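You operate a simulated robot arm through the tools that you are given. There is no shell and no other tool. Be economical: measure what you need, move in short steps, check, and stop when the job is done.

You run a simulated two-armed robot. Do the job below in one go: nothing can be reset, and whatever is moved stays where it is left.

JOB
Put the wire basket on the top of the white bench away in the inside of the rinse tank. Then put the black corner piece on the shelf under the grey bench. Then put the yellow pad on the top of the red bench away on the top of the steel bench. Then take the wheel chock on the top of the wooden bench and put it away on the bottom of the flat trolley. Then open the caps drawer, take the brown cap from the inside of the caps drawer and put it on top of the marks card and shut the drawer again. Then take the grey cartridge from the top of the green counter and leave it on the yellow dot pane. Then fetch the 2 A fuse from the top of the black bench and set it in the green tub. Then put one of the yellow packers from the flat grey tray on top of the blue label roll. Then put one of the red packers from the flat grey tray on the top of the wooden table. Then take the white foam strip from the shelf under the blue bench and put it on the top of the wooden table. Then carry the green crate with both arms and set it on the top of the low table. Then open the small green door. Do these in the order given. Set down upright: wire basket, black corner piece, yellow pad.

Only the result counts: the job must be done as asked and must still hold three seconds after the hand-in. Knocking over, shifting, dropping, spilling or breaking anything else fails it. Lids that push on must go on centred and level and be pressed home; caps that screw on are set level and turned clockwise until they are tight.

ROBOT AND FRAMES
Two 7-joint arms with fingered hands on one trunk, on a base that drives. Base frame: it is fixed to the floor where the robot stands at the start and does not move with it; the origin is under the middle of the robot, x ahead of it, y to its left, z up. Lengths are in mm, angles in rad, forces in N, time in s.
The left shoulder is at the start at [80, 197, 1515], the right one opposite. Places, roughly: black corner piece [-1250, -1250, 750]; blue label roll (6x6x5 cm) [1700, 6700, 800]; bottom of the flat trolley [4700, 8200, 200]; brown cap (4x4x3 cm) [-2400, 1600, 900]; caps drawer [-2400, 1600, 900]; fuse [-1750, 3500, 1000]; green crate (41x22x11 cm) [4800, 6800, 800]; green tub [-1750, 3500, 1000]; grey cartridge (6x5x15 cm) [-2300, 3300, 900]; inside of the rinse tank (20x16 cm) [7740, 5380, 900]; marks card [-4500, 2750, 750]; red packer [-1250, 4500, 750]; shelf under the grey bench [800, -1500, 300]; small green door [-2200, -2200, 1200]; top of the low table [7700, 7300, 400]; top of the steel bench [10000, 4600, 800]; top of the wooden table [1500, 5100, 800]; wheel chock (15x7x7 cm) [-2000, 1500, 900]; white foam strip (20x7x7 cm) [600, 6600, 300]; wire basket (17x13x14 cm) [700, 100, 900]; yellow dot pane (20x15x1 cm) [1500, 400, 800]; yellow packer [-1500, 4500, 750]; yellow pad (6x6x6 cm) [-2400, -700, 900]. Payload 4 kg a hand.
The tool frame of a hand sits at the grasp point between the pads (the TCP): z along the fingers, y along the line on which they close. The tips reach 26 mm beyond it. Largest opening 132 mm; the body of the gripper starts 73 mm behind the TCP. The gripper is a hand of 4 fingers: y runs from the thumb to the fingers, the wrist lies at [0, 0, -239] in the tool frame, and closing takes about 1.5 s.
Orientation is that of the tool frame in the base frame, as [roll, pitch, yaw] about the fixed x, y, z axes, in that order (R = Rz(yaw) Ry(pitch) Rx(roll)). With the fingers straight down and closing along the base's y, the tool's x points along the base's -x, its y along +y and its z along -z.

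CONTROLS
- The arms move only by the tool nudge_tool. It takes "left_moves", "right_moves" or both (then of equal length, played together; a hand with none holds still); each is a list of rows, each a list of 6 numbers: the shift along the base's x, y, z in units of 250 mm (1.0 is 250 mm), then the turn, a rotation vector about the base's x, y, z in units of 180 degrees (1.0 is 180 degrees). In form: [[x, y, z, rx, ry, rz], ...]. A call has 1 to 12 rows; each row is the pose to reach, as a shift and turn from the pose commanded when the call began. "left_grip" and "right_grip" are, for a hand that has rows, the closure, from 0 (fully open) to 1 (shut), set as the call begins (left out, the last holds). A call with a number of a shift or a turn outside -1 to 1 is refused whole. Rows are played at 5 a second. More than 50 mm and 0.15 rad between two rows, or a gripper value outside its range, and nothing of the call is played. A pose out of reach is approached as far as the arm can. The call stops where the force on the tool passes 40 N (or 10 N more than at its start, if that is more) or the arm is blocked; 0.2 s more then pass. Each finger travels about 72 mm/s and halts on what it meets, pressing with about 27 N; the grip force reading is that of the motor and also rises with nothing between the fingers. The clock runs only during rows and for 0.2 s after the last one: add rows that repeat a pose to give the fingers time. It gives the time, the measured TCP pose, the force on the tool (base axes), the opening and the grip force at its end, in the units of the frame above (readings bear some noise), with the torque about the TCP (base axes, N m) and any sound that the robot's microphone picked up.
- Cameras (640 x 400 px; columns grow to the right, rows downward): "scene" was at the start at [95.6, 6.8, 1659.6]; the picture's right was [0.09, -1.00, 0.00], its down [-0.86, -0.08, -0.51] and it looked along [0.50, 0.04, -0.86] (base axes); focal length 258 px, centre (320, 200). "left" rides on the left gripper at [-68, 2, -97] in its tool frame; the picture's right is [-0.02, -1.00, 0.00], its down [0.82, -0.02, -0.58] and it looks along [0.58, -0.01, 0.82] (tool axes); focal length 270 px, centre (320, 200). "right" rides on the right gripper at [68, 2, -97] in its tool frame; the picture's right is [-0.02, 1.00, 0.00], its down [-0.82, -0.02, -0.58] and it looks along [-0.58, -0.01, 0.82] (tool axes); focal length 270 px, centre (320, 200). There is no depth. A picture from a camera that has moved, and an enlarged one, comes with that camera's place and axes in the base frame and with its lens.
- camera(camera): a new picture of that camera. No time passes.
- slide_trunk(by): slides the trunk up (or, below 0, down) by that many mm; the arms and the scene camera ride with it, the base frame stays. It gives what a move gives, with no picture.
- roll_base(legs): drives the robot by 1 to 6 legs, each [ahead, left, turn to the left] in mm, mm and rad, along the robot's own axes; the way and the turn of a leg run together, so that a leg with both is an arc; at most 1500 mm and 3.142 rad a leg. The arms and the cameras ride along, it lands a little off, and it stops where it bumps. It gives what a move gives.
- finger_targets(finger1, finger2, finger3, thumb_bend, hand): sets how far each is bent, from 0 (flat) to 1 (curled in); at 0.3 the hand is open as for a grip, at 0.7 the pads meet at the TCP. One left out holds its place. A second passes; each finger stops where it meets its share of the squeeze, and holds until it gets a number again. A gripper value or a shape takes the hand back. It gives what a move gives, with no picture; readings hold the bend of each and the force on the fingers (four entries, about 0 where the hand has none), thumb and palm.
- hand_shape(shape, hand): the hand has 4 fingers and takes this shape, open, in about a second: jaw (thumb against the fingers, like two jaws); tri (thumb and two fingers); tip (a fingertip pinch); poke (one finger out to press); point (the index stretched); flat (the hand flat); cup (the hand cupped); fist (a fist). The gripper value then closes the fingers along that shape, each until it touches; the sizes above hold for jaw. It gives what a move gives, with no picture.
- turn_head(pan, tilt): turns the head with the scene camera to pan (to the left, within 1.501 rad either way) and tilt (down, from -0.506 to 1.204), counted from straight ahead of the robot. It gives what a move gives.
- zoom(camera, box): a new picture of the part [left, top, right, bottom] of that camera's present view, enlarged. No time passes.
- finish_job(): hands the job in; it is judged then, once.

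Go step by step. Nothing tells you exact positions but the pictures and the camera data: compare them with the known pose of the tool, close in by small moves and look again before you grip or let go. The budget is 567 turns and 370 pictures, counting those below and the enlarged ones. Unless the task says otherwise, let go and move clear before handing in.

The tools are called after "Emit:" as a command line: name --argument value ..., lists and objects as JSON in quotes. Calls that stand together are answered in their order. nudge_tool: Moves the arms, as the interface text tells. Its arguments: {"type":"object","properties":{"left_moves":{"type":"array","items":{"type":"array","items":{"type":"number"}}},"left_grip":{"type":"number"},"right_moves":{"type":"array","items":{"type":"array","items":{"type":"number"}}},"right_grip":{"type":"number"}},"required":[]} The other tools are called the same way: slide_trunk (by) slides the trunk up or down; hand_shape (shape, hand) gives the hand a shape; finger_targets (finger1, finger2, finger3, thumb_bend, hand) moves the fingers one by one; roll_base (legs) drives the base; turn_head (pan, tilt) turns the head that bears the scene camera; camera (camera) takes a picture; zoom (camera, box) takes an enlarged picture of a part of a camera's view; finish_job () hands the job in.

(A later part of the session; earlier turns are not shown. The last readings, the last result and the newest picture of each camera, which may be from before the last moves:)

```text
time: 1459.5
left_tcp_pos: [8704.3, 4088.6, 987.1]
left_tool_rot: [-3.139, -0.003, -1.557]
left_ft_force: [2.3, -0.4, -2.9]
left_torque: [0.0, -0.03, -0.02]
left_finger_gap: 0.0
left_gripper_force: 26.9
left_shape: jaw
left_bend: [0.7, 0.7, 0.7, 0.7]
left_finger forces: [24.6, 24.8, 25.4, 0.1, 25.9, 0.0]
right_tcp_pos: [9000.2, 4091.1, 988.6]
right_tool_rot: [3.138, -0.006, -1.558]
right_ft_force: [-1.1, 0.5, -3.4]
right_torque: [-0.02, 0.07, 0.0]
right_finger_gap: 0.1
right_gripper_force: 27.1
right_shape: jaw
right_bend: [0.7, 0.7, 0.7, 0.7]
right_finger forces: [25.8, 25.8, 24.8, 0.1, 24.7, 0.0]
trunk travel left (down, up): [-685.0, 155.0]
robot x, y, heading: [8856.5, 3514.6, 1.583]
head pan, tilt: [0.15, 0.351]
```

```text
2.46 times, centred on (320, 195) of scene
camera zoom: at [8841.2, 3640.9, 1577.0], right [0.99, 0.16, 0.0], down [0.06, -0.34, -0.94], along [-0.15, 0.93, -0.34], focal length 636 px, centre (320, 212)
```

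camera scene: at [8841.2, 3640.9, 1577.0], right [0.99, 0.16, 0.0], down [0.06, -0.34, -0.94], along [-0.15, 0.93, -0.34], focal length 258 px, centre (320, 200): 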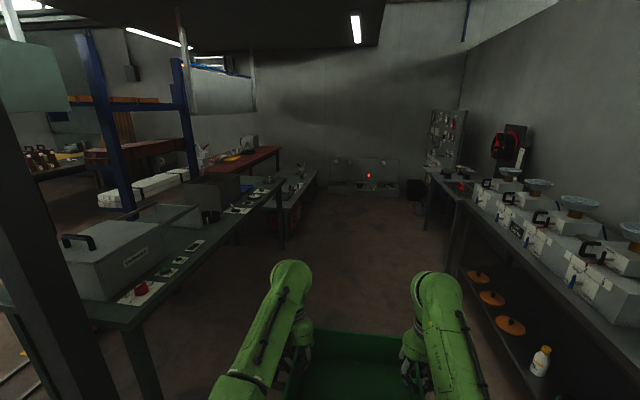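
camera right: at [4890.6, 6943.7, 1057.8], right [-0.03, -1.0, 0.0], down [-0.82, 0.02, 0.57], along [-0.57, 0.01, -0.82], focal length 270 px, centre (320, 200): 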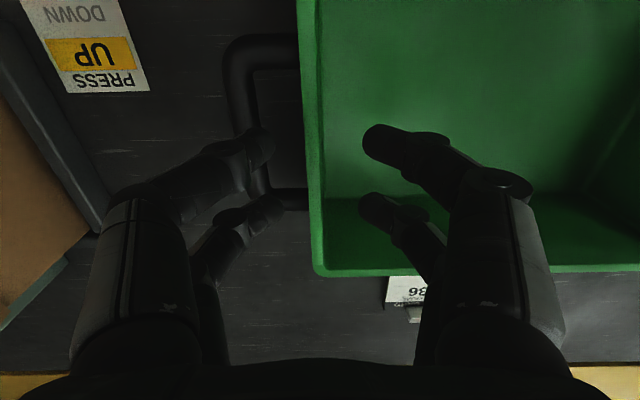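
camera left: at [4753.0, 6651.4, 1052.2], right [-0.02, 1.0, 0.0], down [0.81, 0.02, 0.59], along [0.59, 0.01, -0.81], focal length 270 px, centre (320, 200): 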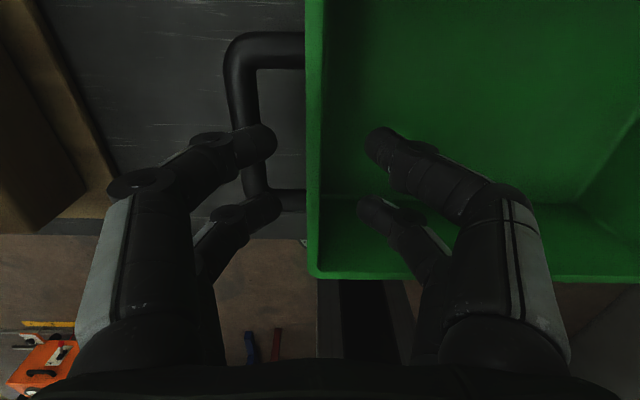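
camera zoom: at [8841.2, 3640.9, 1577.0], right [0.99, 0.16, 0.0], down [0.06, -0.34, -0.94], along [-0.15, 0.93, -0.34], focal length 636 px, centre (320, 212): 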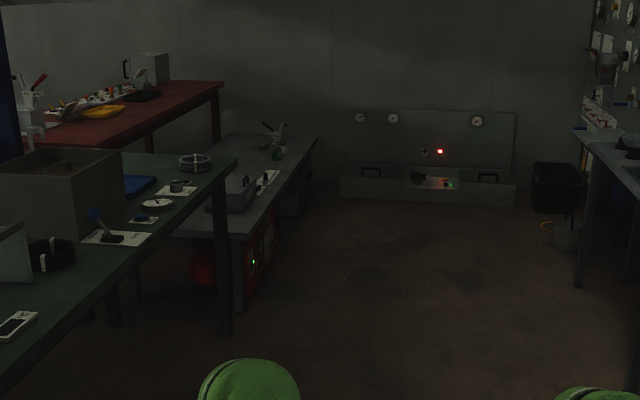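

The low grey table is ahead on the left with a box on it. I drive up beside it and face it.

Emit:
roll_base --legs '[[1450, 0, 0], [1450, 0, 0], [750, 0, 0], [0, 0, 1.56]]'

Emit:
turn_head --pan 0 --tilt 0.7

Emit:
camera --camera "scene"

```text
time: 1481.1
left_tcp_pos: [8137.3, 6978.4, 987.1]
left_tool_rot: [-3.141, -0.004, 0.085]
left_ft_force: [0.1, 3.1, -3.6]
left_torque: [0.1, 0.01, -0.01]
left_finger_gap: 0.0
left_gripper_force: 26.9
left_shape: jaw
left_bend: [0.7, 0.7, 0.7, 0.7]
left_finger forces: [24.4, 24.6, 25.7, 0.0, 26.1, 0.0]
right_tcp_pos: [8113.2, 7273.6, 987.9]
right_tool_rot: [3.139, -0.004, 0.084]
right_ft_force: [0.8, -2.1, -3.5]
right_torque: [-0.03, 0.02, 0.04]
right_finger_gap: 0.1
right_gripper_force: 27.3
right_shape: jaw
right_bend: [0.7, 0.7, 0.7, 0.7]
right_finger forces: [26.0, 25.9, 24.7, 0.0, 24.5, 0.0]
trunk travel left (down, up): [-685.0, 155.0]
robot x, y, heading: [8698.6, 7175.8, -3.055]
head pan, tilt: [0.15, 0.351]
```

```text
time: 1481.9
left_tcp_pos: [8137.1, 6978.0, 986.9]
left_tool_rot: [-3.141, -0.003, 0.085]
left_ft_force: [0.8, 1.5, -3.5]
left_torque: [0.01, 0.02, 0.0]
left_finger_gap: 0.3
left_gripper_force: 26.5
left_shape: jaw
left_bend: [0.7, 0.7, 0.7, 0.7]
left_finger forces: [24.7, 25.1, 25.3, 0.0, 25.8, 0.0]
right_tcp_pos: [8113.7, 7272.5, 988.1]
right_tool_rot: [3.137, -0.006, 0.084]
right_ft_force: [0.0, -0.4, -4.3]
right_torque: [-0.03, 0.02, 0.0]
right_finger_gap: 0.0
right_gripper_force: 26.6
right_shape: jaw
right_bend: [0.7, 0.7, 0.7, 0.7]
right_finger forces: [25.6, 25.8, 24.9, 0.0, 24.9, 0.0]
trunk travel left (down, up): [-685.0, 155.0]
robot x, y, heading: [8698.3, 7171.1, -3.054]
head pan, tilt: [0.0, 0.7]
```

```text
88 pictures are left
camera scene: at [8579.8, 7163.2, 1545.6], right [-0.09, 1.0, 0.0], down [0.64, 0.06, -0.76], along [-0.76, -0.07, -0.64], focal length 258 px, centre (320, 200)
```

scene: 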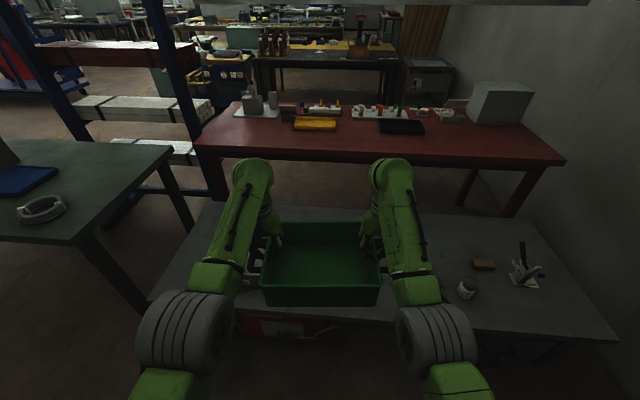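

The low table top (x 7293–8035, y 6293–8374) is free around [7880, 7400]. I position the crate above that spot.

Emit:
roll_base --legs '[[0, 0, -0.086], [0, -235, 0], [235, 0, 0]]'

Emit:
camera --camera "scene"

Emit:
camera --camera "left"

```text
time: 1485.5
left_tcp_pos: [7886.8, 7264.6, 988.3]
left_tool_rot: [-3.14, -0.001, -0.004]
left_ft_force: [-0.1, 2.9, -3.8]
left_torque: [0.06, -0.02, 0.01]
left_finger_gap: 0.0
left_gripper_force: 26.7
left_shape: jaw
left_bend: [0.7, 0.7, 0.7, 0.7]
left_finger forces: [24.7, 24.8, 25.5, 0.0, 25.8, 0.0]
right_tcp_pos: [7888.7, 7558.7, 989.5]
right_tool_rot: [3.137, -0.004, -0.005]
right_ft_force: [-0.1, -1.8, -3.6]
right_torque: [-0.03, -0.02, 0.0]
right_finger_gap: 0.0
right_gripper_force: 26.7
right_shape: jaw
right_bend: [0.7, 0.7, 0.7, 0.7]
right_finger forces: [25.9, 25.9, 24.9, 0.0, 24.8, 0.0]
trunk travel left (down, up): [-685.0, 155.0]
robot x, y, heading: [8459.2, 7410.2, 3.142]
head pan, tilt: [0.0, 0.7]
```

```text
87 pictures are left
camera scene: at [8345.1, 7408.8, 1545.9], right [0.0, 1.0, 0.0], down [0.64, 0.0, -0.77], along [-0.77, 0.0, -0.64], focal length 258 px, centre (320, 200)
```

scene: 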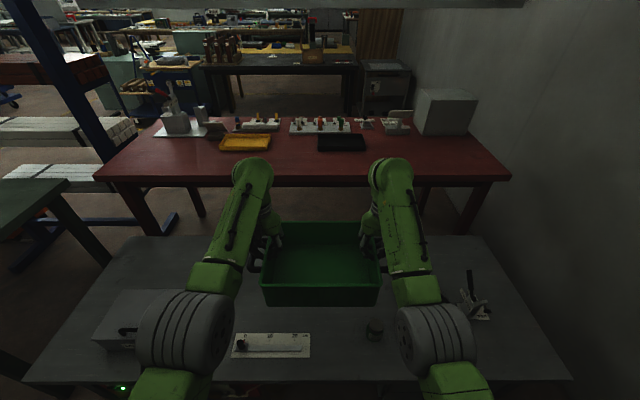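

```text
86 pictures are left
camera left: at [7818.0, 7262.7, 1084.7], right [-0.02, 1.0, 0.0], down [0.82, 0.02, 0.58], along [0.58, 0.01, -0.82], focal length 270 px, centre (320, 200)
```

left: 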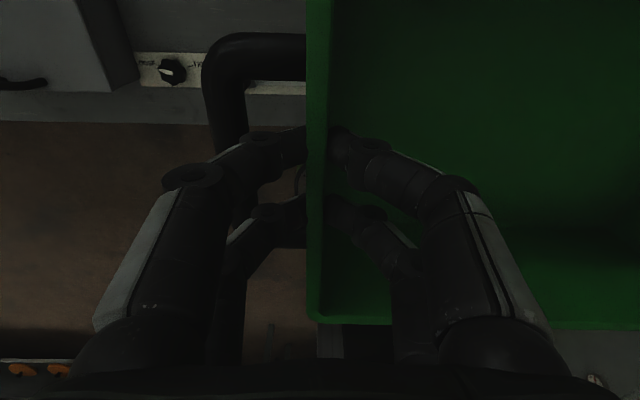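

There is a knob card near the front edge and a mug to the right, so I set the crate deeper: centre about [7700, 7370]. I roll in 125 mm, shift 40 mm left, and lower the trunk.

Emit:
roll_base --legs '[[0, 40, 0], [125, 0, 0]]'

Emit:
slide_trunk --by -250

Emit:
camera --camera "scene"

Emit:
camera --camera "right"

Emit:
camera --camera "left"

```text
time: 1487.3
left_tcp_pos: [7758.0, 7221.6, 987.7]
left_tool_rot: [-3.138, -0.002, -0.005]
left_ft_force: [-0.3, 1.2, -2.4]
left_torque: [0.04, 0.04, -0.03]
left_finger_gap: 0.1
left_gripper_force: 26.6
left_shape: jaw
left_bend: [0.7, 0.7, 0.7, 0.7]
left_finger forces: [24.8, 25.0, 25.3, 0.1, 25.7, 0.0]
right_tcp_pos: [7761.1, 7517.9, 989.1]
right_tool_rot: [3.139, -0.003, -0.003]
right_ft_force: [0.1, -1.6, -4.2]
right_torque: [-0.01, 0.01, 0.04]
right_finger_gap: 0.3
right_gripper_force: 26.8
right_shape: jaw
right_bend: [0.7, 0.7, 0.7, 0.7]
right_finger forces: [25.6, 25.7, 25.0, 0.0, 25.0, 0.1]
trunk travel left (down, up): [-685.0, 155.0]
robot x, y, heading: [8335.4, 7370.3, 3.141]
head pan, tilt: [0.0, 0.7]
```

```text
time: 1489.9
left_tcp_pos: [7756.9, 7224.1, 737.0]
left_tool_rot: [-3.141, -0.002, -0.005]
left_ft_force: [0.6, 1.1, -3.6]
left_torque: [-0.02, 0.01, -0.03]
left_finger_gap: 0.1
left_gripper_force: 27.0
left_shape: jaw
left_bend: [0.7, 0.7, 0.7, 0.7]
left_finger forces: [25.0, 25.0, 25.3, 0.1, 25.6, 0.0]
right_tcp_pos: [7758.2, 7518.1, 738.0]
right_tool_rot: [3.136, -0.005, -0.005]
right_ft_force: [0.1, -1.0, -3.2]
right_torque: [-0.03, 0.02, -0.01]
right_finger_gap: 0.0
right_gripper_force: 26.8
right_shape: jaw
right_bend: [0.7, 0.7, 0.7, 0.7]
right_finger forces: [25.4, 25.6, 25.0, 0.0, 25.0, 0.0]
trunk travel left (down, up): [-435.0, 405.0]
robot x, y, heading: [8330.5, 7366.1, 3.137]
head pan, tilt: [0.0, 0.7]
```

```text
85 pictures are left
camera scene: at [8213.5, 7368.6, 1295.6], right [0.0, 1.0, 0.0], down [0.64, 0.0, -0.76], along [-0.76, 0.0, -0.64], focal length 258 px, centre (320, 200)
```

scene: 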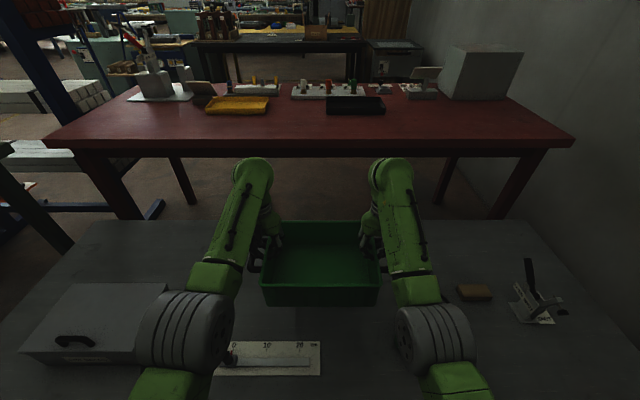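

```text
84 pictures are left
camera right: at [7826.8, 7518.3, 834.7], right [-0.03, -1.0, 0.0], down [-0.82, 0.03, 0.57], along [-0.57, 0.01, -0.82], focal length 270 px, centre (320, 200)
```

right: 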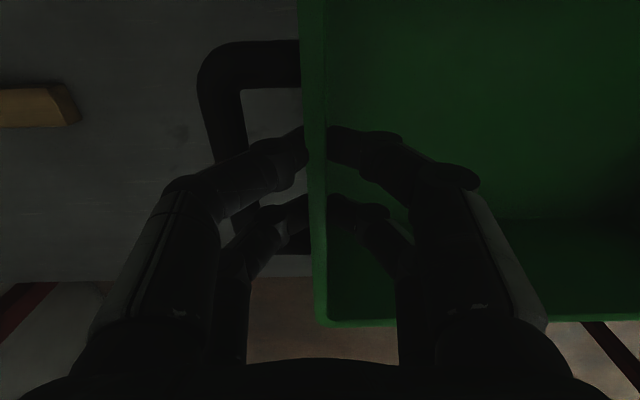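

```text
83 pictures are left
camera left: at [7687.7, 7222.0, 833.2], right [-0.02, 1.0, 0.0], down [0.81, 0.02, 0.58], along [0.58, 0.01, -0.81], focal length 270 px, centre (320, 200)
```

left: 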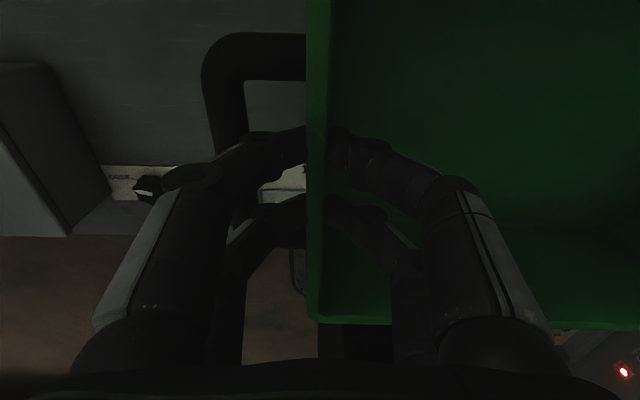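

The knob card sits at x > 7900 and the mug near [7846, 7646]; I shift the crate 58 mm back and 60 mm toward -y, then lower the trunk further.

Emit:
nudge_tool --left_moves '[[-0.06, -0.06, 0, 0, 0, 0], [-0.12, -0.12, 0, 0, 0, 0], [-0.18, -0.18, 0, 0, 0, 0], [-0.23, -0.24, 0, 0, 0, 0]]' --right_moves '[[-0.06, -0.06, 0, 0, 0, 0], [-0.12, -0.12, 0, 0, 0, 0], [-0.18, -0.18, 0, 0, 0, 0], [-0.23, -0.24, 0, 0, 0, 0]]'

Emit:
slide_trunk --by -150

Emit:
camera --camera "scene"

Emit:
camera --camera "right"

```text
time: 1490.9
left_tcp_pos: [7699.5, 7161.9, 738.0]
left_tool_rot: [-3.137, -0.005, -0.007]
left_ft_force: [-0.6, 4.2, -2.5]
left_torque: [0.07, 0.03, 0.05]
left_finger_gap: 0.0
left_gripper_force: 27.1
left_shape: jaw
left_bend: [0.7, 0.7, 0.7, 0.7]
left_finger forces: [24.4, 24.1, 26.8, 0.1, 25.9, 0.0]
right_tcp_pos: [7700.0, 7458.5, 737.7]
right_tool_rot: [3.139, -0.006, -0.003]
right_ft_force: [-0.3, -4.4, -3.4]
right_torque: [-0.12, -0.01, 0.07]
right_finger_gap: 0.0
right_gripper_force: 26.7
right_shape: jaw
right_bend: [0.7, 0.7, 0.7, 0.7]
right_finger forces: [25.7, 27.0, 23.9, 0.1, 24.7, 0.0]
trunk travel left (down, up): [-435.0, 405.0]
robot x, y, heading: [8331.6, 7368.7, 3.14]
head pan, tilt: [0.0, 0.7]
```

```text
time: 1492.6
left_tcp_pos: [7700.9, 7163.4, 589.9]
left_tool_rot: [-3.14, -0.004, -0.006]
left_ft_force: [-0.4, 6.5, -3.0]
left_torque: [0.11, -0.01, 0.03]
left_finger_gap: 0.0
left_gripper_force: 26.9
left_shape: jaw
left_bend: [0.7, 0.7, 0.7, 0.7]
left_finger forces: [24.1, 23.6, 27.3, 0.0, 26.3, 0.0]
right_tcp_pos: [7699.8, 7459.3, 589.3]
right_tool_rot: [3.138, -0.007, -0.002]
right_ft_force: [0.5, -6.5, -2.8]
right_torque: [-0.11, -0.02, 0.06]
right_finger_gap: 0.0
right_gripper_force: 27.1
right_shape: jaw
right_bend: [0.7, 0.7, 0.7, 0.7]
right_finger forces: [26.2, 27.7, 23.6, 0.0, 24.3, 0.1]
trunk travel left (down, up): [-285.0, 555.0]
robot x, y, heading: [8328.9, 7367.8, 3.141]
head pan, tilt: [0.0, 0.7]
```

```text
82 pictures are left
camera scene: at [8213.6, 7368.5, 1145.7], right [0.0, 1.0, 0.0], down [0.64, 0.0, -0.76], along [-0.76, 0.0, -0.64], focal length 258 px, centre (320, 200)
```

scene: 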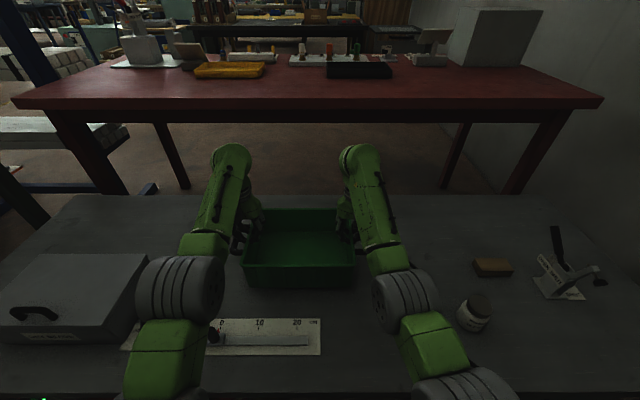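

```text
81 pictures are left
camera right: at [7768.7, 7458.5, 685.2], right [-0.03, -1.0, 0.0], down [-0.82, 0.03, 0.57], along [-0.57, 0.01, -0.82], focal length 270 px, centre (320, 200)
```

right: 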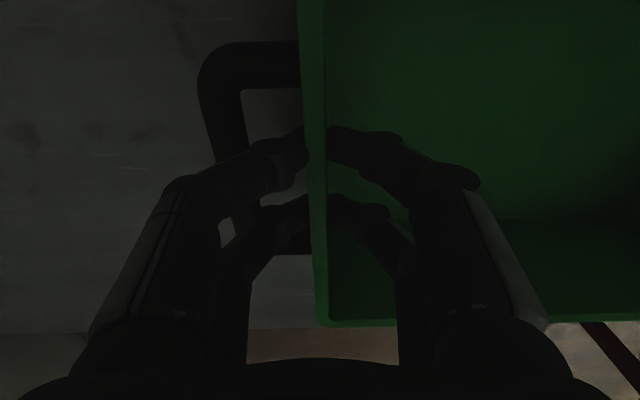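

All clear around the crate. I lower both arms together in steps.

Emit:
nudge_tool --left_moves '[[0, 0, -0.06, 0, 0, 0], [0, 0, -0.12, 0, 0, 0], [0, 0, -0.18, 0, 0, 0]]' --right_moves '[[0, 0, -0.06, 0, 0, 0], [0, 0, -0.12, 0, 0, 0], [0, 0, -0.18, 0, 0, 0]]'

Emit:
nudge_tool --left_moves '[[0, 0, -0.02, 0, 0, 0], [0, 0, -0.04, 0, 0, 0], [0, 0, -0.06, 0, 0, 0]]' --right_moves '[[0, 0, -0.02, 0, 0, 0], [0, 0, -0.04, 0, 0, 0], [0, 0, -0.06, 0, 0, 0]]'

```text
time: 1493.4
left_tcp_pos: [7696.2, 7163.3, 567.3]
left_tool_rot: [3.138, 0.029, -0.007]
left_ft_force: [5.2, -1.1, 22.3]
left_torque: [-0.03, -0.31, 0.03]
left_finger_gap: 0.3
left_gripper_force: 27.6
left_shape: jaw
left_bend: [0.7, 0.71, 0.71, 0.71]
left_finger forces: [28.6, 30.8, 30.4, 0.0, 27.5, 0.0]
right_tcp_pos: [7697.0, 7459.4, 564.0]
right_tool_rot: [3.133, 0.033, -0.005]
right_ft_force: [6.8, 1.4, 25.3]
right_torque: [0.03, -0.43, 0.03]
right_finger_gap: 0.9
right_gripper_force: 26.8
right_shape: jaw
right_bend: [0.71, 0.7, 0.7, 0.71]
right_finger forces: [30.6, 27.8, 27.4, 0.1, 31.9, 0.0]
trunk travel left (down, up): [-285.0, 555.0]
robot x, y, heading: [8331.9, 7371.5, 3.14]
head pan, tilt: [0.0, 0.7]
stopped in row 3 (right hand): the force on the tool passed its limit at 46 N (the readings are from after the stop); the commanded pose is now the measured one
```

```text
time: 1493.8
left_tcp_pos: [7692.3, 7162.7, 566.4]
left_tool_rot: [3.138, 0.042, -0.005]
left_ft_force: [4.2, -1.7, 20.7]
left_torque: [-0.05, -0.39, 0.05]
left_finger_gap: 0.2
left_gripper_force: 27.0
left_shape: jaw
left_bend: [0.7, 0.71, 0.71, 0.71]
left_finger forces: [28.0, 31.3, 30.7, 0.1, 26.6, 0.1]
right_tcp_pos: [7694.1, 7458.7, 564.2]
right_tool_rot: [3.132, 0.045, -0.005]
right_ft_force: [4.6, 1.6, 23.3]
right_torque: [0.03, -0.4, 0.02]
right_finger_gap: 0.7
right_gripper_force: 26.9
right_shape: jaw
right_bend: [0.71, 0.7, 0.7, 0.71]
right_finger forces: [31.4, 27.6, 26.8, 0.0, 32.5, 0.0]
trunk travel left (down, up): [-285.0, 555.0]
robot x, y, heading: [8328.4, 7369.1, 3.139]
head pan, tilt: [0.0, 0.7]
stopped in row 2 (right hand): the force on the tool passed its limit at 43 N (the readings are from after the stop); the commanded pose is now the measured one
```

The crate is down (table ≈ z 446), loads even on both sides. I relieve, open both hands and rise.

Emit:
nudge_tool --left_moves '[[0.012, 0, 0.016, 0, 0, 0]]' --right_moves '[[0.012, 0, 0.016, 0, 0, 0]]'

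Emit:
nudge_tool --left_moves '[[0, 0, 0, 0, 0, 0], [0, 0, 0, 0, 0, 0], [0, 0, 0, 0, 0, 0], [0, 0, 0, 0, 0, 0], [0, 0, 0.1, 0, 0, 0], [0, 0, 0.28, 0, 0, 0], [0, 0, 0.46, 0, 0, 0], [0, 0, 0.62, 0, 0, 0]]' --right_moves '[[0, 0, 0, 0, 0, 0], [0, 0, 0, 0, 0, 0], [0, 0, 0, 0, 0, 0], [0, 0, 0, 0, 0, 0], [0, 0, 0.1, 0, 0, 0], [0, 0, 0.28, 0, 0, 0], [0, 0, 0.46, 0, 0, 0], [0, 0, 0.62, 0, 0, 0]]' --left_grip 0.7 --right_grip 0.7

Emit:
camera --camera "scene"

```text
time: 1494.2
left_tcp_pos: [7696.0, 7163.4, 567.0]
left_tool_rot: [3.14, 0.038, -0.001]
left_ft_force: [-9.4, -4.1, 18.9]
left_torque: [-0.03, -0.11, -0.03]
left_finger_gap: 0.5
left_gripper_force: 27.4
left_shape: jaw
left_bend: [0.7, 0.71, 0.71, 0.71]
left_finger forces: [28.2, 31.4, 30.0, 0.1, 26.6, 0.1]
right_tcp_pos: [7695.5, 7458.5, 565.2]
right_tool_rot: [3.132, 0.034, -0.006]
right_ft_force: [-7.7, 1.2, 17.5]
right_torque: [0.02, -0.15, -0.01]
right_finger_gap: 0.8
right_gripper_force: 26.8
right_shape: jaw
right_bend: [0.71, 0.7, 0.7, 0.71]
right_finger forces: [30.5, 27.2, 27.3, 0.0, 31.9, 0.0]
trunk travel left (down, up): [-285.0, 555.0]
robot x, y, heading: [8329.3, 7365.6, 3.138]
head pan, tilt: [0.0, 0.7]
```

```text
time: 1496.0
left_tcp_pos: [7695.1, 7161.0, 721.5]
left_tool_rot: [-3.141, 0.03, -0.005]
left_ft_force: [0.0, -0.4, 0.3]
left_torque: [0.0, 0.02, -0.02]
left_finger_gap: 39.5
left_gripper_force: 0.0
left_shape: jaw
left_bend: [0.74, 0.74, 0.74, 0.7]
left_finger forces: [0.0, 0.1, 0.0, 0.0, 0.0, 0.0]
right_tcp_pos: [7697.8, 7458.0, 713.2]
right_tool_rot: [3.131, 0.031, -0.005]
right_ft_force: [0.0, -0.1, -0.2]
right_torque: [-0.02, 0.0, 0.02]
right_finger_gap: 39.6
right_gripper_force: 0.0
right_shape: jaw
right_bend: [0.74, 0.74, 0.74, 0.7]
right_finger forces: [0.0, 0.0, 0.0, 0.0, 0.1, 0.1]
trunk travel left (down, up): [-285.0, 555.0]
robot x, y, heading: [8331.1, 7370.4, 3.14]
head pan, tilt: [0.0, 0.7]
```

```text
80 pictures are left
camera scene: at [8215.1, 7368.6, 1145.6], right [0.0, 1.0, 0.0], down [0.64, 0.0, -0.77], along [-0.77, 0.0, -0.64], focal length 258 px, centre (320, 200)
```

scene: 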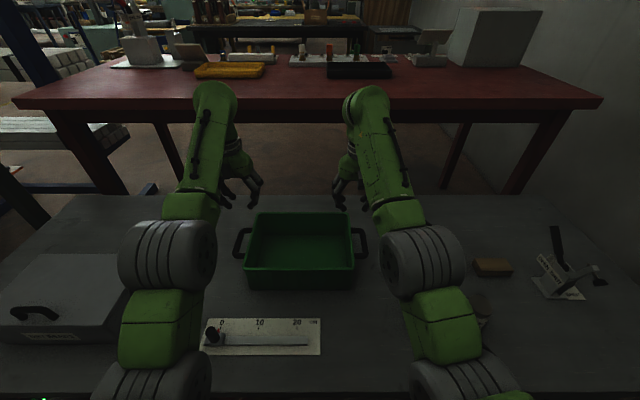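

The crate stands on the low table. Last: the small green door at ≈ [-2150, -2170, 1200]. I back away, raise the trunk and drive there.

Emit:
roll_base --legs '[[-450, 0, 0]]'

Emit:
slide_trunk --by 400

Emit:
roll_base --legs '[[0, 0, 1.57], [1450, 0, 0], [1450, 0, 0], [950, 0, 0], [0, 0, -1.57]]'

```text
time: 1498.8
left_tcp_pos: [8160.4, 7161.8, 721.6]
left_tool_rot: [3.14, 0.03, -0.008]
left_ft_force: [0.6, 0.8, -0.4]
left_torque: [0.0, 0.04, 0.0]
left_finger_gap: 39.4
left_gripper_force: 0.2
left_shape: jaw
left_bend: [0.74, 0.74, 0.74, 0.7]
left_finger forces: [0.0, 0.1, 0.0, 0.0, 0.1, 0.0]
right_tcp_pos: [8163.7, 7458.9, 712.7]
right_tool_rot: [3.133, 0.029, -0.008]
right_ft_force: [-0.1, 0.3, -0.7]
right_torque: [0.0, 0.04, 0.0]
right_finger_gap: 39.5
right_gripper_force: 0.0
right_shape: jaw
right_bend: [0.74, 0.74, 0.74, 0.7]
right_finger forces: [0.1, 0.1, 0.0, 0.0, 0.0, 0.1]
trunk travel left (down, up): [-285.0, 555.0]
robot x, y, heading: [8797.4, 7365.3, 3.138]
head pan, tilt: [0.0, 0.7]
```

```text
time: 1502.7
left_tcp_pos: [8159.3, 7162.4, 1120.5]
left_tool_rot: [3.14, 0.028, -0.009]
left_ft_force: [0.7, 0.0, -1.3]
left_torque: [-0.04, -0.04, -0.02]
left_finger_gap: 39.6
left_gripper_force: 0.1
left_shape: jaw
left_bend: [0.74, 0.74, 0.74, 0.7]
left_finger forces: [0.0, 0.0, 0.1, 0.0, 0.1, 0.0]
right_tcp_pos: [8163.7, 7458.0, 1113.7]
right_tool_rot: [3.133, 0.029, -0.008]
right_ft_force: [-0.1, -0.3, 0.6]
right_torque: [0.0, -0.03, -0.01]
right_finger_gap: 39.1
right_gripper_force: 0.1
right_shape: jaw
right_bend: [0.74, 0.74, 0.74, 0.7]
right_finger forces: [0.0, 0.0, 0.1, 0.0, 0.0, 0.1]
trunk travel left (down, up): [-685.0, 155.0]
robot x, y, heading: [8800.4, 7363.8, 3.135]
head pan, tilt: [0.0, 0.7]
```

```text
time: 1529.1
left_tcp_pos: [8233.1, 3217.0, 1121.1]
left_tool_rot: [3.14, 0.028, 0.051]
left_ft_force: [0.6, 0.1, 0.5]
left_torque: [0.02, -0.01, 0.01]
left_finger_gap: 39.2
left_gripper_force: 0.0
left_shape: jaw
left_bend: [0.74, 0.74, 0.74, 0.7]
left_finger forces: [0.0, 0.1, 0.0, 0.0, 0.1, 0.1]
right_tcp_pos: [8218.7, 3514.1, 1113.6]
right_tool_rot: [3.133, 0.031, 0.049]
right_ft_force: [0.3, 0.4, -0.3]
right_torque: [0.0, -0.03, 0.02]
right_finger_gap: 39.4
right_gripper_force: 0.1
right_shape: jaw
right_bend: [0.74, 0.74, 0.74, 0.7]
right_finger forces: [0.1, 0.0, 0.0, 0.0, 0.1, 0.0]
trunk travel left (down, up): [-685.0, 155.0]
robot x, y, heading: [8856.7, 3459.2, -3.09]
head pan, tilt: [0.0, 0.7]
```

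Emit:
roll_base --legs '[[0, -60, -0.05], [1450, 0, 0], [1450, 0, 0], [1400, 0, 0], [1100, 0, 0]]'

```text
time: 1556.0
left_tcp_pos: [2704.4, 3229.0, 1122.7]
left_tool_rot: [3.141, 0.03, 0.033]
left_ft_force: [0.2, 0.4, 0.0]
left_torque: [0.04, 0.0, -0.04]
left_finger_gap: 39.4
left_gripper_force: 0.0
left_shape: jaw
left_bend: [0.74, 0.74, 0.74, 0.7]
left_finger forces: [0.0, 0.0, 0.1, 0.0, 0.1, 0.0]
right_tcp_pos: [2695.9, 3525.6, 1112.9]
right_tool_rot: [3.132, 0.032, 0.031]
right_ft_force: [-0.1, 0.3, 0.4]
right_torque: [0.03, 0.0, 0.0]
right_finger_gap: 39.5
right_gripper_force: 0.1
right_shape: jaw
right_bend: [0.74, 0.74, 0.74, 0.7]
right_finger forces: [0.0, 0.0, 0.1, 0.1, 0.0, 0.0]
trunk travel left (down, up): [-685.0, 155.0]
robot x, y, heading: [3329.6, 3456.2, -3.105]
head pan, tilt: [0.0, 0.7]
```

Emit:
roll_base --legs '[[200, 700, -0.035], [750, 330, 0], [1450, 0, 0], [1450, 0, 0], [1450, 0, 0]]'

```text
time: 1584.4
left_tcp_pos: [-2601.5, 2088.3, 1121.7]
left_tool_rot: [3.141, 0.029, 0.045]
left_ft_force: [0.0, 0.0, -0.2]
left_torque: [0.0, -0.01, -0.01]
left_finger_gap: 39.2
left_gripper_force: 0.1
left_shape: jaw
left_bend: [0.74, 0.74, 0.74, 0.7]
left_finger forces: [0.1, 0.0, 0.0, 0.1, 0.0, 0.0]
right_tcp_pos: [-2614.8, 2384.4, 1113.0]
right_tool_rot: [3.132, 0.031, 0.042]
right_ft_force: [-0.1, -0.6, -0.7]
right_torque: [-0.01, -0.02, 0.03]
right_finger_gap: 39.3
right_gripper_force: 0.1
right_shape: jaw
right_bend: [0.74, 0.74, 0.74, 0.7]
right_finger forces: [0.0, 0.1, 0.0, 0.0, 0.0, 0.0]
trunk travel left (down, up): [-685.0, 155.0]
robot x, y, heading: [-1977.3, 2322.4, -3.099]
head pan, tilt: [0.0, 0.7]
```

Emit:
roll_base --legs '[[1280, 0, 0], [0, 0, 1.53], [1450, 0, 0], [1450, 0, 0], [800, 0, 0]]'

Emit:
turn_head --pan 0.7 --tilt 0.35

Emit:
camera --camera "scene"

```text
time: 1612.0
left_tcp_pos: [-2917.1, -2064.7, 1121.9]
left_tool_rot: [3.14, 0.029, 1.609]
left_ft_force: [-0.2, 0.4, 1.3]
left_torque: [0.0, -0.04, -0.01]
left_finger_gap: 39.3
left_gripper_force: 0.1
left_shape: jaw
left_bend: [0.74, 0.74, 0.74, 0.7]
left_finger forces: [0.0, 0.0, 0.1, 0.0, 0.1, 0.1]
right_tcp_pos: [-3213.9, -2076.3, 1113.7]
right_tool_rot: [3.132, 0.031, 1.608]
right_ft_force: [-1.1, 0.4, 0.4]
right_torque: [-0.02, 0.01, -0.04]
right_finger_gap: 39.6
right_gripper_force: 0.1
right_shape: jaw
right_bend: [0.74, 0.74, 0.74, 0.7]
right_finger forces: [0.0, 0.0, 0.0, 0.0, 0.1, 0.0]
trunk travel left (down, up): [-685.0, 155.0]
robot x, y, heading: [-3148.0, -1439.0, -1.528]
head pan, tilt: [0.0, 0.7]
```

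```text
time: 1613.0
left_tcp_pos: [-2917.5, -2065.6, 1121.4]
left_tool_rot: [3.139, 0.029, 1.61]
left_ft_force: [-0.6, 0.0, 0.6]
left_torque: [-0.01, 0.0, -0.03]
left_finger_gap: 39.3
left_gripper_force: 0.1
left_shape: jaw
left_bend: [0.74, 0.74, 0.74, 0.7]
left_finger forces: [0.1, 0.1, 0.1, 0.0, 0.0, 0.1]
right_tcp_pos: [-3213.2, -2077.1, 1113.8]
right_tool_rot: [3.133, 0.03, 1.609]
right_ft_force: [-0.4, -0.1, -0.6]
right_torque: [-0.02, 0.05, 0.02]
right_finger_gap: 39.3
right_gripper_force: 0.1
right_shape: jaw
right_bend: [0.74, 0.74, 0.74, 0.7]
right_finger forces: [0.0, 0.0, 0.1, 0.0, 0.0, 0.1]
trunk travel left (down, up): [-685.0, 155.0]
robot x, y, heading: [-3152.6, -1438.7, -1.533]
head pan, tilt: [0.7, 0.351]
```

```text
79 pictures are left
camera scene: at [-3087.1, -1537.1, 1577.1], right [-0.74, -0.67, 0.0], down [-0.23, 0.25, -0.94], along [0.63, -0.69, -0.34], focal length 258 px, centre (320, 200)
```

scene: 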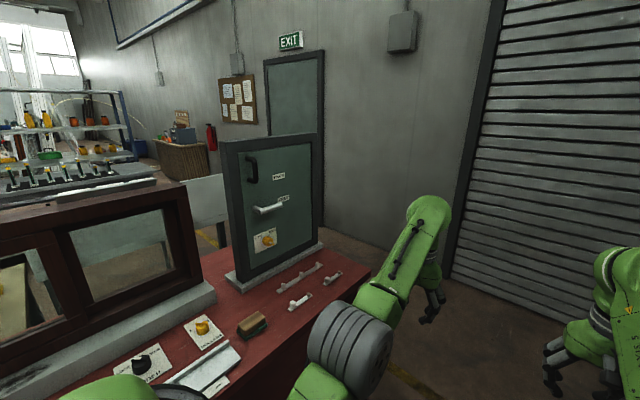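

Emit:
zoom --camera "scene" --box '[210, 120, 340, 300]'

```text
2.22 times, centred on (275, 210) of scene
camera zoom: at [-3087.1, -1537.1, 1577.1], right [-0.74, -0.67, 0.0], down [-0.23, 0.25, -0.94], along [0.63, -0.69, -0.34], focal length 574 px, centre (420, 178)
```

zoom: 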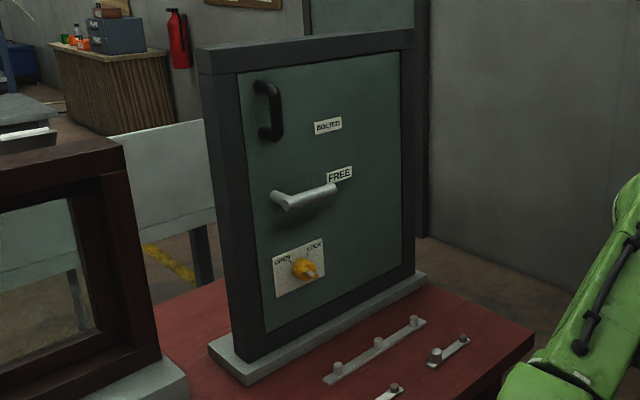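

The door has a black pull handle (upper left), a lever at "FREE/BOLTED", and a yellow knob with "OPEN/LOCK". I drive in front of it and look closely.

Emit:
roll_base --legs '[[-100, -150, 0], [600, 0, 0], [0, 0, 1.53]]'

Emit:
turn_head --pan -0.1 --tilt 0.4

Emit:
camera --camera "scene"

```text
time: 1621.1
left_tcp_pos: [-2643.6, -1744.8, 1122.0]
left_tool_rot: [-3.142, 0.031, 3.098]
left_ft_force: [0.3, 0.1, 0.2]
left_torque: [-0.01, 0.06, 0.03]
left_finger_gap: 39.4
left_gripper_force: 0.0
left_shape: jaw
left_bend: [0.74, 0.74, 0.74, 0.7]
left_finger forces: [0.0, 0.0, 0.1, 0.1, 0.1, 0.0]
right_tcp_pos: [-2656.5, -2042.2, 1112.8]
right_tool_rot: [3.133, 0.029, 3.096]
right_ft_force: [0.2, -0.1, -1.1]
right_torque: [0.0, 0.01, 0.05]
right_finger_gap: 39.3
right_gripper_force: 0.2
right_shape: jaw
right_bend: [0.74, 0.74, 0.74, 0.7]
right_finger forces: [0.0, 0.1, 0.0, 0.0, 0.1, 0.1]
trunk travel left (down, up): [-685.0, 155.0]
robot x, y, heading: [-3283.7, -1928.5, -0.042]
head pan, tilt: [0.7, 0.351]
```

```text
time: 1622.2
left_tcp_pos: [-2641.2, -1744.3, 1121.6]
left_tool_rot: [3.14, 0.03, 3.099]
left_ft_force: [0.0, 0.2, 0.3]
left_torque: [-0.02, -0.02, 0.0]
left_finger_gap: 39.3
left_gripper_force: 0.0
left_shape: jaw
left_bend: [0.74, 0.74, 0.74, 0.7]
left_finger forces: [0.0, 0.0, 0.0, 0.1, 0.1, 0.0]
right_tcp_pos: [-2656.0, -2041.4, 1112.5]
right_tool_rot: [3.134, 0.029, 3.096]
right_ft_force: [-0.5, 0.1, -0.6]
right_torque: [-0.01, -0.02, 0.02]
right_finger_gap: 39.6
right_gripper_force: 0.2
right_shape: jaw
right_bend: [0.74, 0.74, 0.74, 0.7]
right_finger forces: [0.0, 0.0, 0.0, 0.1, 0.0, 0.1]
trunk travel left (down, up): [-685.0, 155.0]
robot x, y, heading: [-3284.9, -1924.4, -0.041]
head pan, tilt: [-0.099, 0.4]
```

```text
77 pictures are left
camera scene: at [-3165.6, -1938.9, 1572.5], right [-0.14, -0.99, 0.0], down [-0.39, 0.05, -0.92], along [0.91, -0.13, -0.39], focal length 258 px, centre (320, 200)
```

scene: 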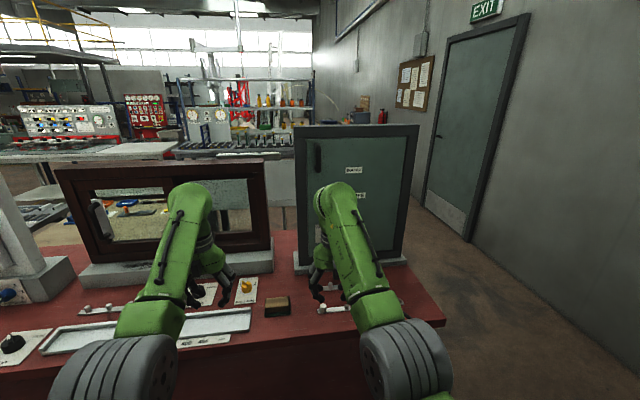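

Emit:
roll_base --legs '[[0, 330, 0.04]]'

Emit:
turn_head --pan -0.45 --tilt 0.35

Emit:
zoom --camera "scene" --box '[220, 100, 420, 280]'

```text
time: 1624.5
left_tcp_pos: [-2644.9, -1382.2, 1122.1]
left_tool_rot: [3.138, 0.03, -3.137]
left_ft_force: [0.8, -0.8, 0.8]
left_torque: [0.02, 0.02, 0.02]
left_finger_gap: 39.3
left_gripper_force: 0.0
left_shape: jaw
left_bend: [0.74, 0.74, 0.74, 0.7]
left_finger forces: [0.0, 0.0, 0.1, 0.0, 0.1, 0.0]
right_tcp_pos: [-2645.9, -1680.1, 1112.9]
right_tool_rot: [3.132, 0.029, 3.141]
right_ft_force: [0.2, -0.3, -0.9]
right_torque: [0.03, 0.0, 0.0]
right_finger_gap: 39.4
right_gripper_force: 0.1
right_shape: jaw
right_bend: [0.74, 0.74, 0.74, 0.7]
right_finger forces: [0.0, 0.1, 0.0, 0.0, 0.1, 0.0]
trunk travel left (down, up): [-685.0, 155.0]
robot x, y, heading: [-3283.1, -1590.2, 0.007]
head pan, tilt: [-0.099, 0.4]
```

```text
time: 1625.3
left_tcp_pos: [-2644.6, -1378.6, 1120.0]
left_tool_rot: [3.141, 0.03, -3.138]
left_ft_force: [0.0, 0.3, -0.1]
left_torque: [-0.02, -0.01, 0.02]
left_finger_gap: 39.5
left_gripper_force: 0.0
left_shape: jaw
left_bend: [0.74, 0.74, 0.74, 0.7]
left_finger forces: [0.1, 0.1, 0.0, 0.0, 0.1, 0.0]
right_tcp_pos: [-2645.3, -1676.6, 1114.0]
right_tool_rot: [3.135, 0.028, -3.139]
right_ft_force: [0.1, 0.4, 0.6]
right_torque: [0.0, 0.01, 0.01]
right_finger_gap: 39.3
right_gripper_force: 0.1
right_shape: jaw
right_bend: [0.74, 0.74, 0.74, 0.7]
right_finger forces: [0.0, 0.0, 0.0, 0.0, 0.0, 0.0]
trunk travel left (down, up): [-685.0, 155.0]
robot x, y, heading: [-3278.8, -1590.5, 0.007]
head pan, tilt: [-0.45, 0.351]
```

```text
2.22 times, centred on (320, 190) of scene
camera zoom: at [-3167.1, -1628.4, 1577.1], right [-0.43, -0.9, 0.0], down [-0.31, 0.15, -0.94], along [0.85, -0.4, -0.34], focal length 574 px, centre (320, 222)
```

zoom: 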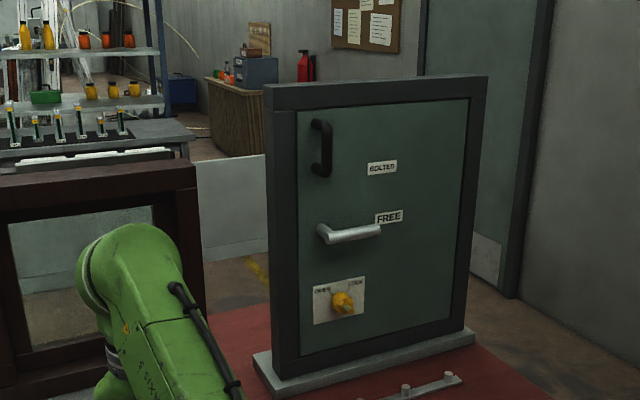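

Emit:
zoom --camera "scene" --box '[308, 140, 368, 250]'

```text
3.64 times, centred on (338, 195) of scene
camera zoom: at [-3167.1, -1628.4, 1577.1], right [-0.43, -0.9, 0.0], down [-0.31, 0.15, -0.94], along [0.85, -0.4, -0.34], focal length 939 px, centre (254, 218)
```

zoom: 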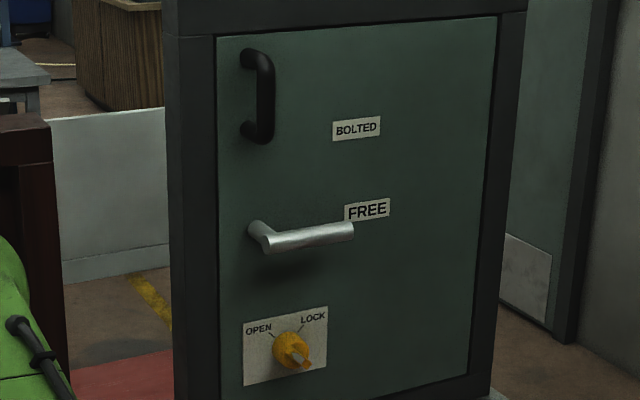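

Emit:
zoom --camera "scene" --box '[312, 222, 348, 246]'

```text
16.00 times, centred on (330, 234) of scene
camera zoom: at [-3167.1, -1628.4, 1577.1], right [-0.43, -0.9, 0.0], down [-0.31, 0.15, -0.94], along [0.85, -0.4, -0.34], focal length 4132 px, centre (160, -344)
```

zoom: 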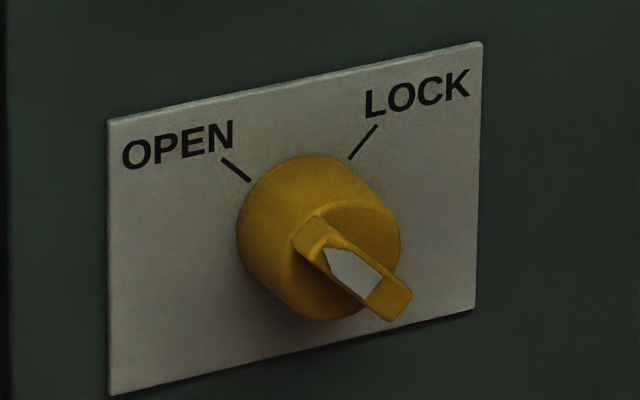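

Zoomed in, the knob's arrow points to OPEN and the lever is at FREE, so the door only needs pulling. I turn the right hand horizontal (fingers forward), raise the trunk and line up with the black handle at ≈ [-2271, -2055, 1355].

Emit:
slide_trunk --by 130

Emit:
nudge_tool --right_moves '[[0, 0, 0, 0, -0.045, 0], [0, 0, 0.02, 0, -0.09, 0], [0, 0, 0.05, 0, -0.135, 0], [0, 0, 0.1, 0, -0.18, 0], [0, 0, 0.15, 0, -0.225, 0], [0, 0, 0.2, 0, -0.27, 0], [0, 0, 0.25, 0, -0.315, 0], [0, 0, 0.3, 0, -0.36, 0], [0, 0, 0.35, 0, -0.405, 0], [0, 0, 0.4, 0, -0.45, 0], [0, 0, 0.42, 0, -0.49, 0]]'

Emit:
roll_base --legs '[[0, -340, 0]]'

Emit:
camera --camera "right"

```text
time: 1626.9
left_tcp_pos: [-2644.9, -1378.5, 1251.4]
left_tool_rot: [3.139, 0.03, -3.137]
left_ft_force: [0.5, -0.3, -0.5]
left_torque: [0.01, 0.0, 0.0]
left_finger_gap: 39.2
left_gripper_force: 0.0
left_shape: jaw
left_bend: [0.74, 0.74, 0.74, 0.7]
left_finger forces: [0.0, 0.1, 0.1, 0.0, 0.0, 0.1]
right_tcp_pos: [-2645.6, -1677.3, 1244.1]
right_tool_rot: [3.134, 0.031, -3.141]
right_ft_force: [0.2, -0.2, -0.7]
right_torque: [0.01, -0.02, 0.01]
right_finger_gap: 39.4
right_gripper_force: 0.0
right_shape: jaw
right_bend: [0.74, 0.74, 0.74, 0.7]
right_finger forces: [0.0, 0.1, 0.1, 0.1, 0.1, 0.0]
trunk travel left (down, up): [-815.0, 25.0]
robot x, y, heading: [-3282.8, -1588.4, 0.006]
head pan, tilt: [-0.45, 0.351]
```

```text
time: 1629.3
left_tcp_pos: [-2646.0, -1380.7, 1250.1]
left_tool_rot: [3.14, 0.028, -3.137]
left_ft_force: [0.3, -1.1, 0.8]
left_torque: [0.01, -0.01, -0.01]
left_finger_gap: 39.3
left_gripper_force: 0.0
left_shape: jaw
left_bend: [0.74, 0.74, 0.74, 0.7]
left_finger forces: [0.1, 0.1, 0.0, 0.0, 0.0, 0.1]
right_tcp_pos: [-2645.7, -1676.9, 1347.2]
right_tool_rot: [-2.02, 1.571, -2.009]
right_ft_force: [0.2, 1.3, 0.6]
right_torque: [0.01, -0.02, -0.02]
right_finger_gap: 39.3
right_gripper_force: 0.1
right_shape: jaw
right_bend: [0.74, 0.74, 0.74, 0.7]
right_finger forces: [0.0, 0.0, 0.0, 0.1, 0.1, 0.0]
trunk travel left (down, up): [-815.0, 25.0]
robot x, y, heading: [-3277.1, -1592.1, 0.001]
head pan, tilt: [-0.45, 0.351]
```

```text
time: 1631.5
left_tcp_pos: [-2643.2, -1721.7, 1251.2]
left_tool_rot: [-3.139, 0.032, -3.137]
left_ft_force: [0.3, 0.6, 0.5]
left_torque: [-0.03, 0.0, -0.01]
left_finger_gap: 39.4
left_gripper_force: 0.1
left_shape: jaw
left_bend: [0.74, 0.74, 0.74, 0.7]
left_finger forces: [0.0, 0.0, 0.0, 0.1, 0.1, 0.0]
right_tcp_pos: [-2643.1, -2017.6, 1347.3]
right_tool_rot: [-1.871, 1.565, -1.863]
right_ft_force: [-1.1, -0.7, -0.4]
right_torque: [-0.02, 0.0, -0.01]
right_finger_gap: 39.4
right_gripper_force: 0.1
right_shape: jaw
right_bend: [0.74, 0.74, 0.74, 0.7]
right_finger forces: [0.1, 0.1, 0.1, 0.0, 0.0, 0.0]
trunk travel left (down, up): [-815.0, 25.0]
robot x, y, heading: [-3280.4, -1936.7, 0.005]
head pan, tilt: [-0.45, 0.351]
```

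```text
73 pictures are left
camera right: at [-2739.8, -2016.7, 1278.6], right [-0.01, 1.0, 0.02], down [-0.58, -0.02, 0.82], along [0.82, -0.01, 0.58], focal length 270 px, centre (320, 200)
```

right: 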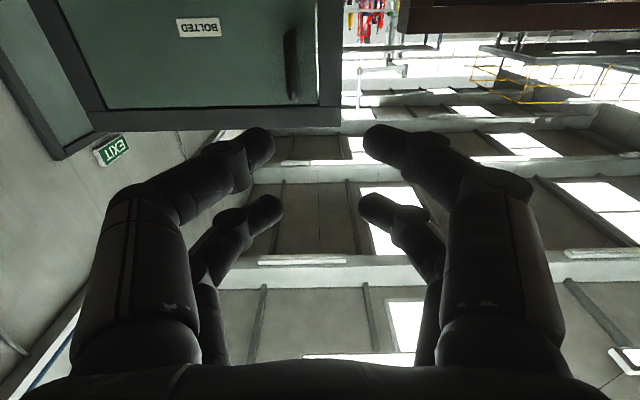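

Handle bar ≈ x -2271, y -2064, z 1301–1404. I move in with the fingers open ~50 mm.

Emit:
nudge_tool --right_moves '[[0, -0.1, 0.02, 0, 0, 0], [0, -0.184, 0.02, 0, 0, 0]]' --right_grip 0.6

Emit:
roll_base --legs '[[260, 0, 0]]'

Emit:
camera --camera "right"

Emit:
turn_head --pan -0.15 --tilt 0.25

Emit:
camera --camera "scene"

```text
time: 1632.1
left_tcp_pos: [-2642.8, -1722.5, 1251.2]
left_tool_rot: [-3.141, 0.031, -3.138]
left_ft_force: [-0.3, -0.5, -1.0]
left_torque: [0.0, 0.02, -0.01]
left_finger_gap: 39.3
left_gripper_force: 0.1
left_shape: jaw
left_bend: [0.74, 0.74, 0.74, 0.7]
left_finger forces: [0.1, 0.0, 0.1, 0.0, 0.0, 0.0]
right_tcp_pos: [-2642.5, -2064.5, 1350.4]
right_tool_rot: [-2.075, 1.569, -2.067]
right_ft_force: [0.6, -0.1, 0.0]
right_torque: [0.0, -0.02, 0.0]
right_finger_gap: 52.3
right_gripper_force: 0.0
right_shape: jaw
right_bend: [0.73, 0.73, 0.73, 0.7]
right_finger forces: [0.1, 0.0, 0.1, 0.1, 0.0, 0.0]
trunk travel left (down, up): [-815.0, 25.0]
robot x, y, heading: [-3280.1, -1932.7, 0.002]
head pan, tilt: [-0.45, 0.351]
```

```text
time: 1634.0
left_tcp_pos: [-2388.1, -1717.3, 1254.6]
left_tool_rot: [3.14, 0.034, -3.131]
left_ft_force: [0.0, 0.3, 0.3]
left_torque: [0.0, -0.03, -0.01]
left_finger_gap: 39.4
left_gripper_force: 0.1
left_shape: jaw
left_bend: [0.74, 0.74, 0.74, 0.7]
left_finger forces: [0.1, 0.0, 0.1, 0.1, 0.0, 0.1]
right_tcp_pos: [-2384.4, -2058.9, 1353.0]
right_tool_rot: [-0.504, 1.567, -0.484]
right_ft_force: [0.3, -0.5, -0.1]
right_torque: [-0.03, -0.01, -0.01]
right_finger_gap: 52.5
right_gripper_force: 0.1
right_shape: jaw
right_bend: [0.73, 0.73, 0.73, 0.7]
right_finger forces: [0.0, 0.0, 0.0, 0.1, 0.1, 0.1]
trunk travel left (down, up): [-815.0, 25.0]
robot x, y, heading: [-3015.0, -1931.2, 0.013]
head pan, tilt: [-0.45, 0.351]
```

```text
72 pictures are left
camera right: at [-2481.1, -2057.7, 1284.0], right [-0.02, 1.0, 0.02], down [-0.58, -0.03, 0.81], along [0.81, 0.0, 0.58], focal length 270 px, centre (320, 200)
```

right: 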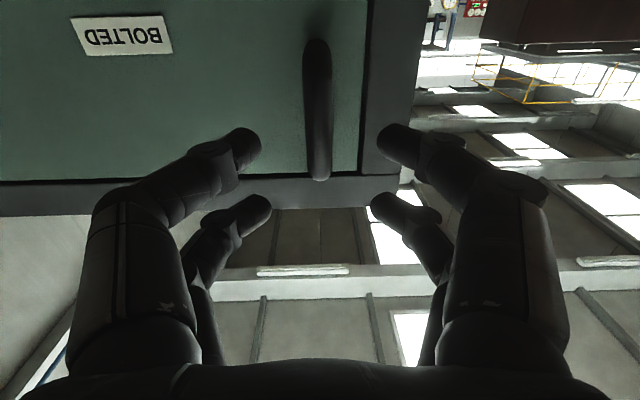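

```text
time: 1634.8
left_tcp_pos: [-2383.9, -1715.8, 1250.8]
left_tool_rot: [3.14, 0.03, -3.132]
left_ft_force: [0.6, -0.1, -0.1]
left_torque: [0.01, 0.01, 0.0]
left_finger_gap: 39.3
left_gripper_force: 0.0
left_shape: jaw
left_bend: [0.74, 0.74, 0.74, 0.7]
left_finger forces: [0.1, 0.0, 0.0, 0.0, 0.1, 0.0]
right_tcp_pos: [-2380.1, -2058.6, 1350.4]
right_tool_rot: [-2.125, 1.57, -2.107]
right_ft_force: [-0.1, 2.1, -0.1]
right_torque: [0.0, 0.01, -0.01]
right_finger_gap: 52.5
right_gripper_force: 0.1
right_shape: jaw
right_bend: [0.73, 0.73, 0.73, 0.7]
right_finger forces: [0.0, 0.0, 0.1, 0.0, 0.0, 0.0]
trunk travel left (down, up): [-815.0, 25.0]
robot x, y, heading: [-3017.2, -1932.9, 0.017]
head pan, tilt: [-0.15, 0.25]
```

```text
71 pictures are left
camera scene: at [-2896.1, -1944.4, 1716.5], right [-0.14, -0.99, 0.0], down [-0.24, 0.03, -0.97], along [0.96, -0.13, -0.25], focal length 258 px, centre (320, 200)
```

scene: 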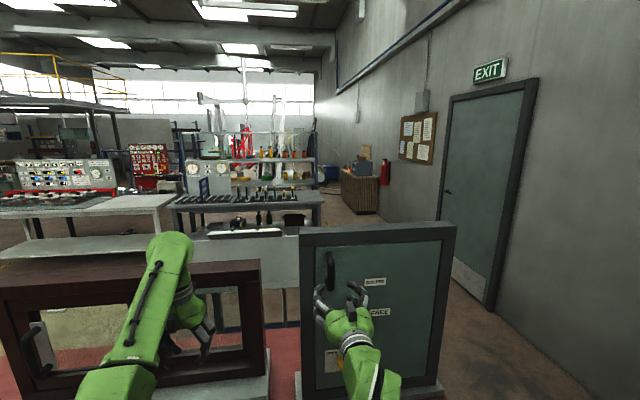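

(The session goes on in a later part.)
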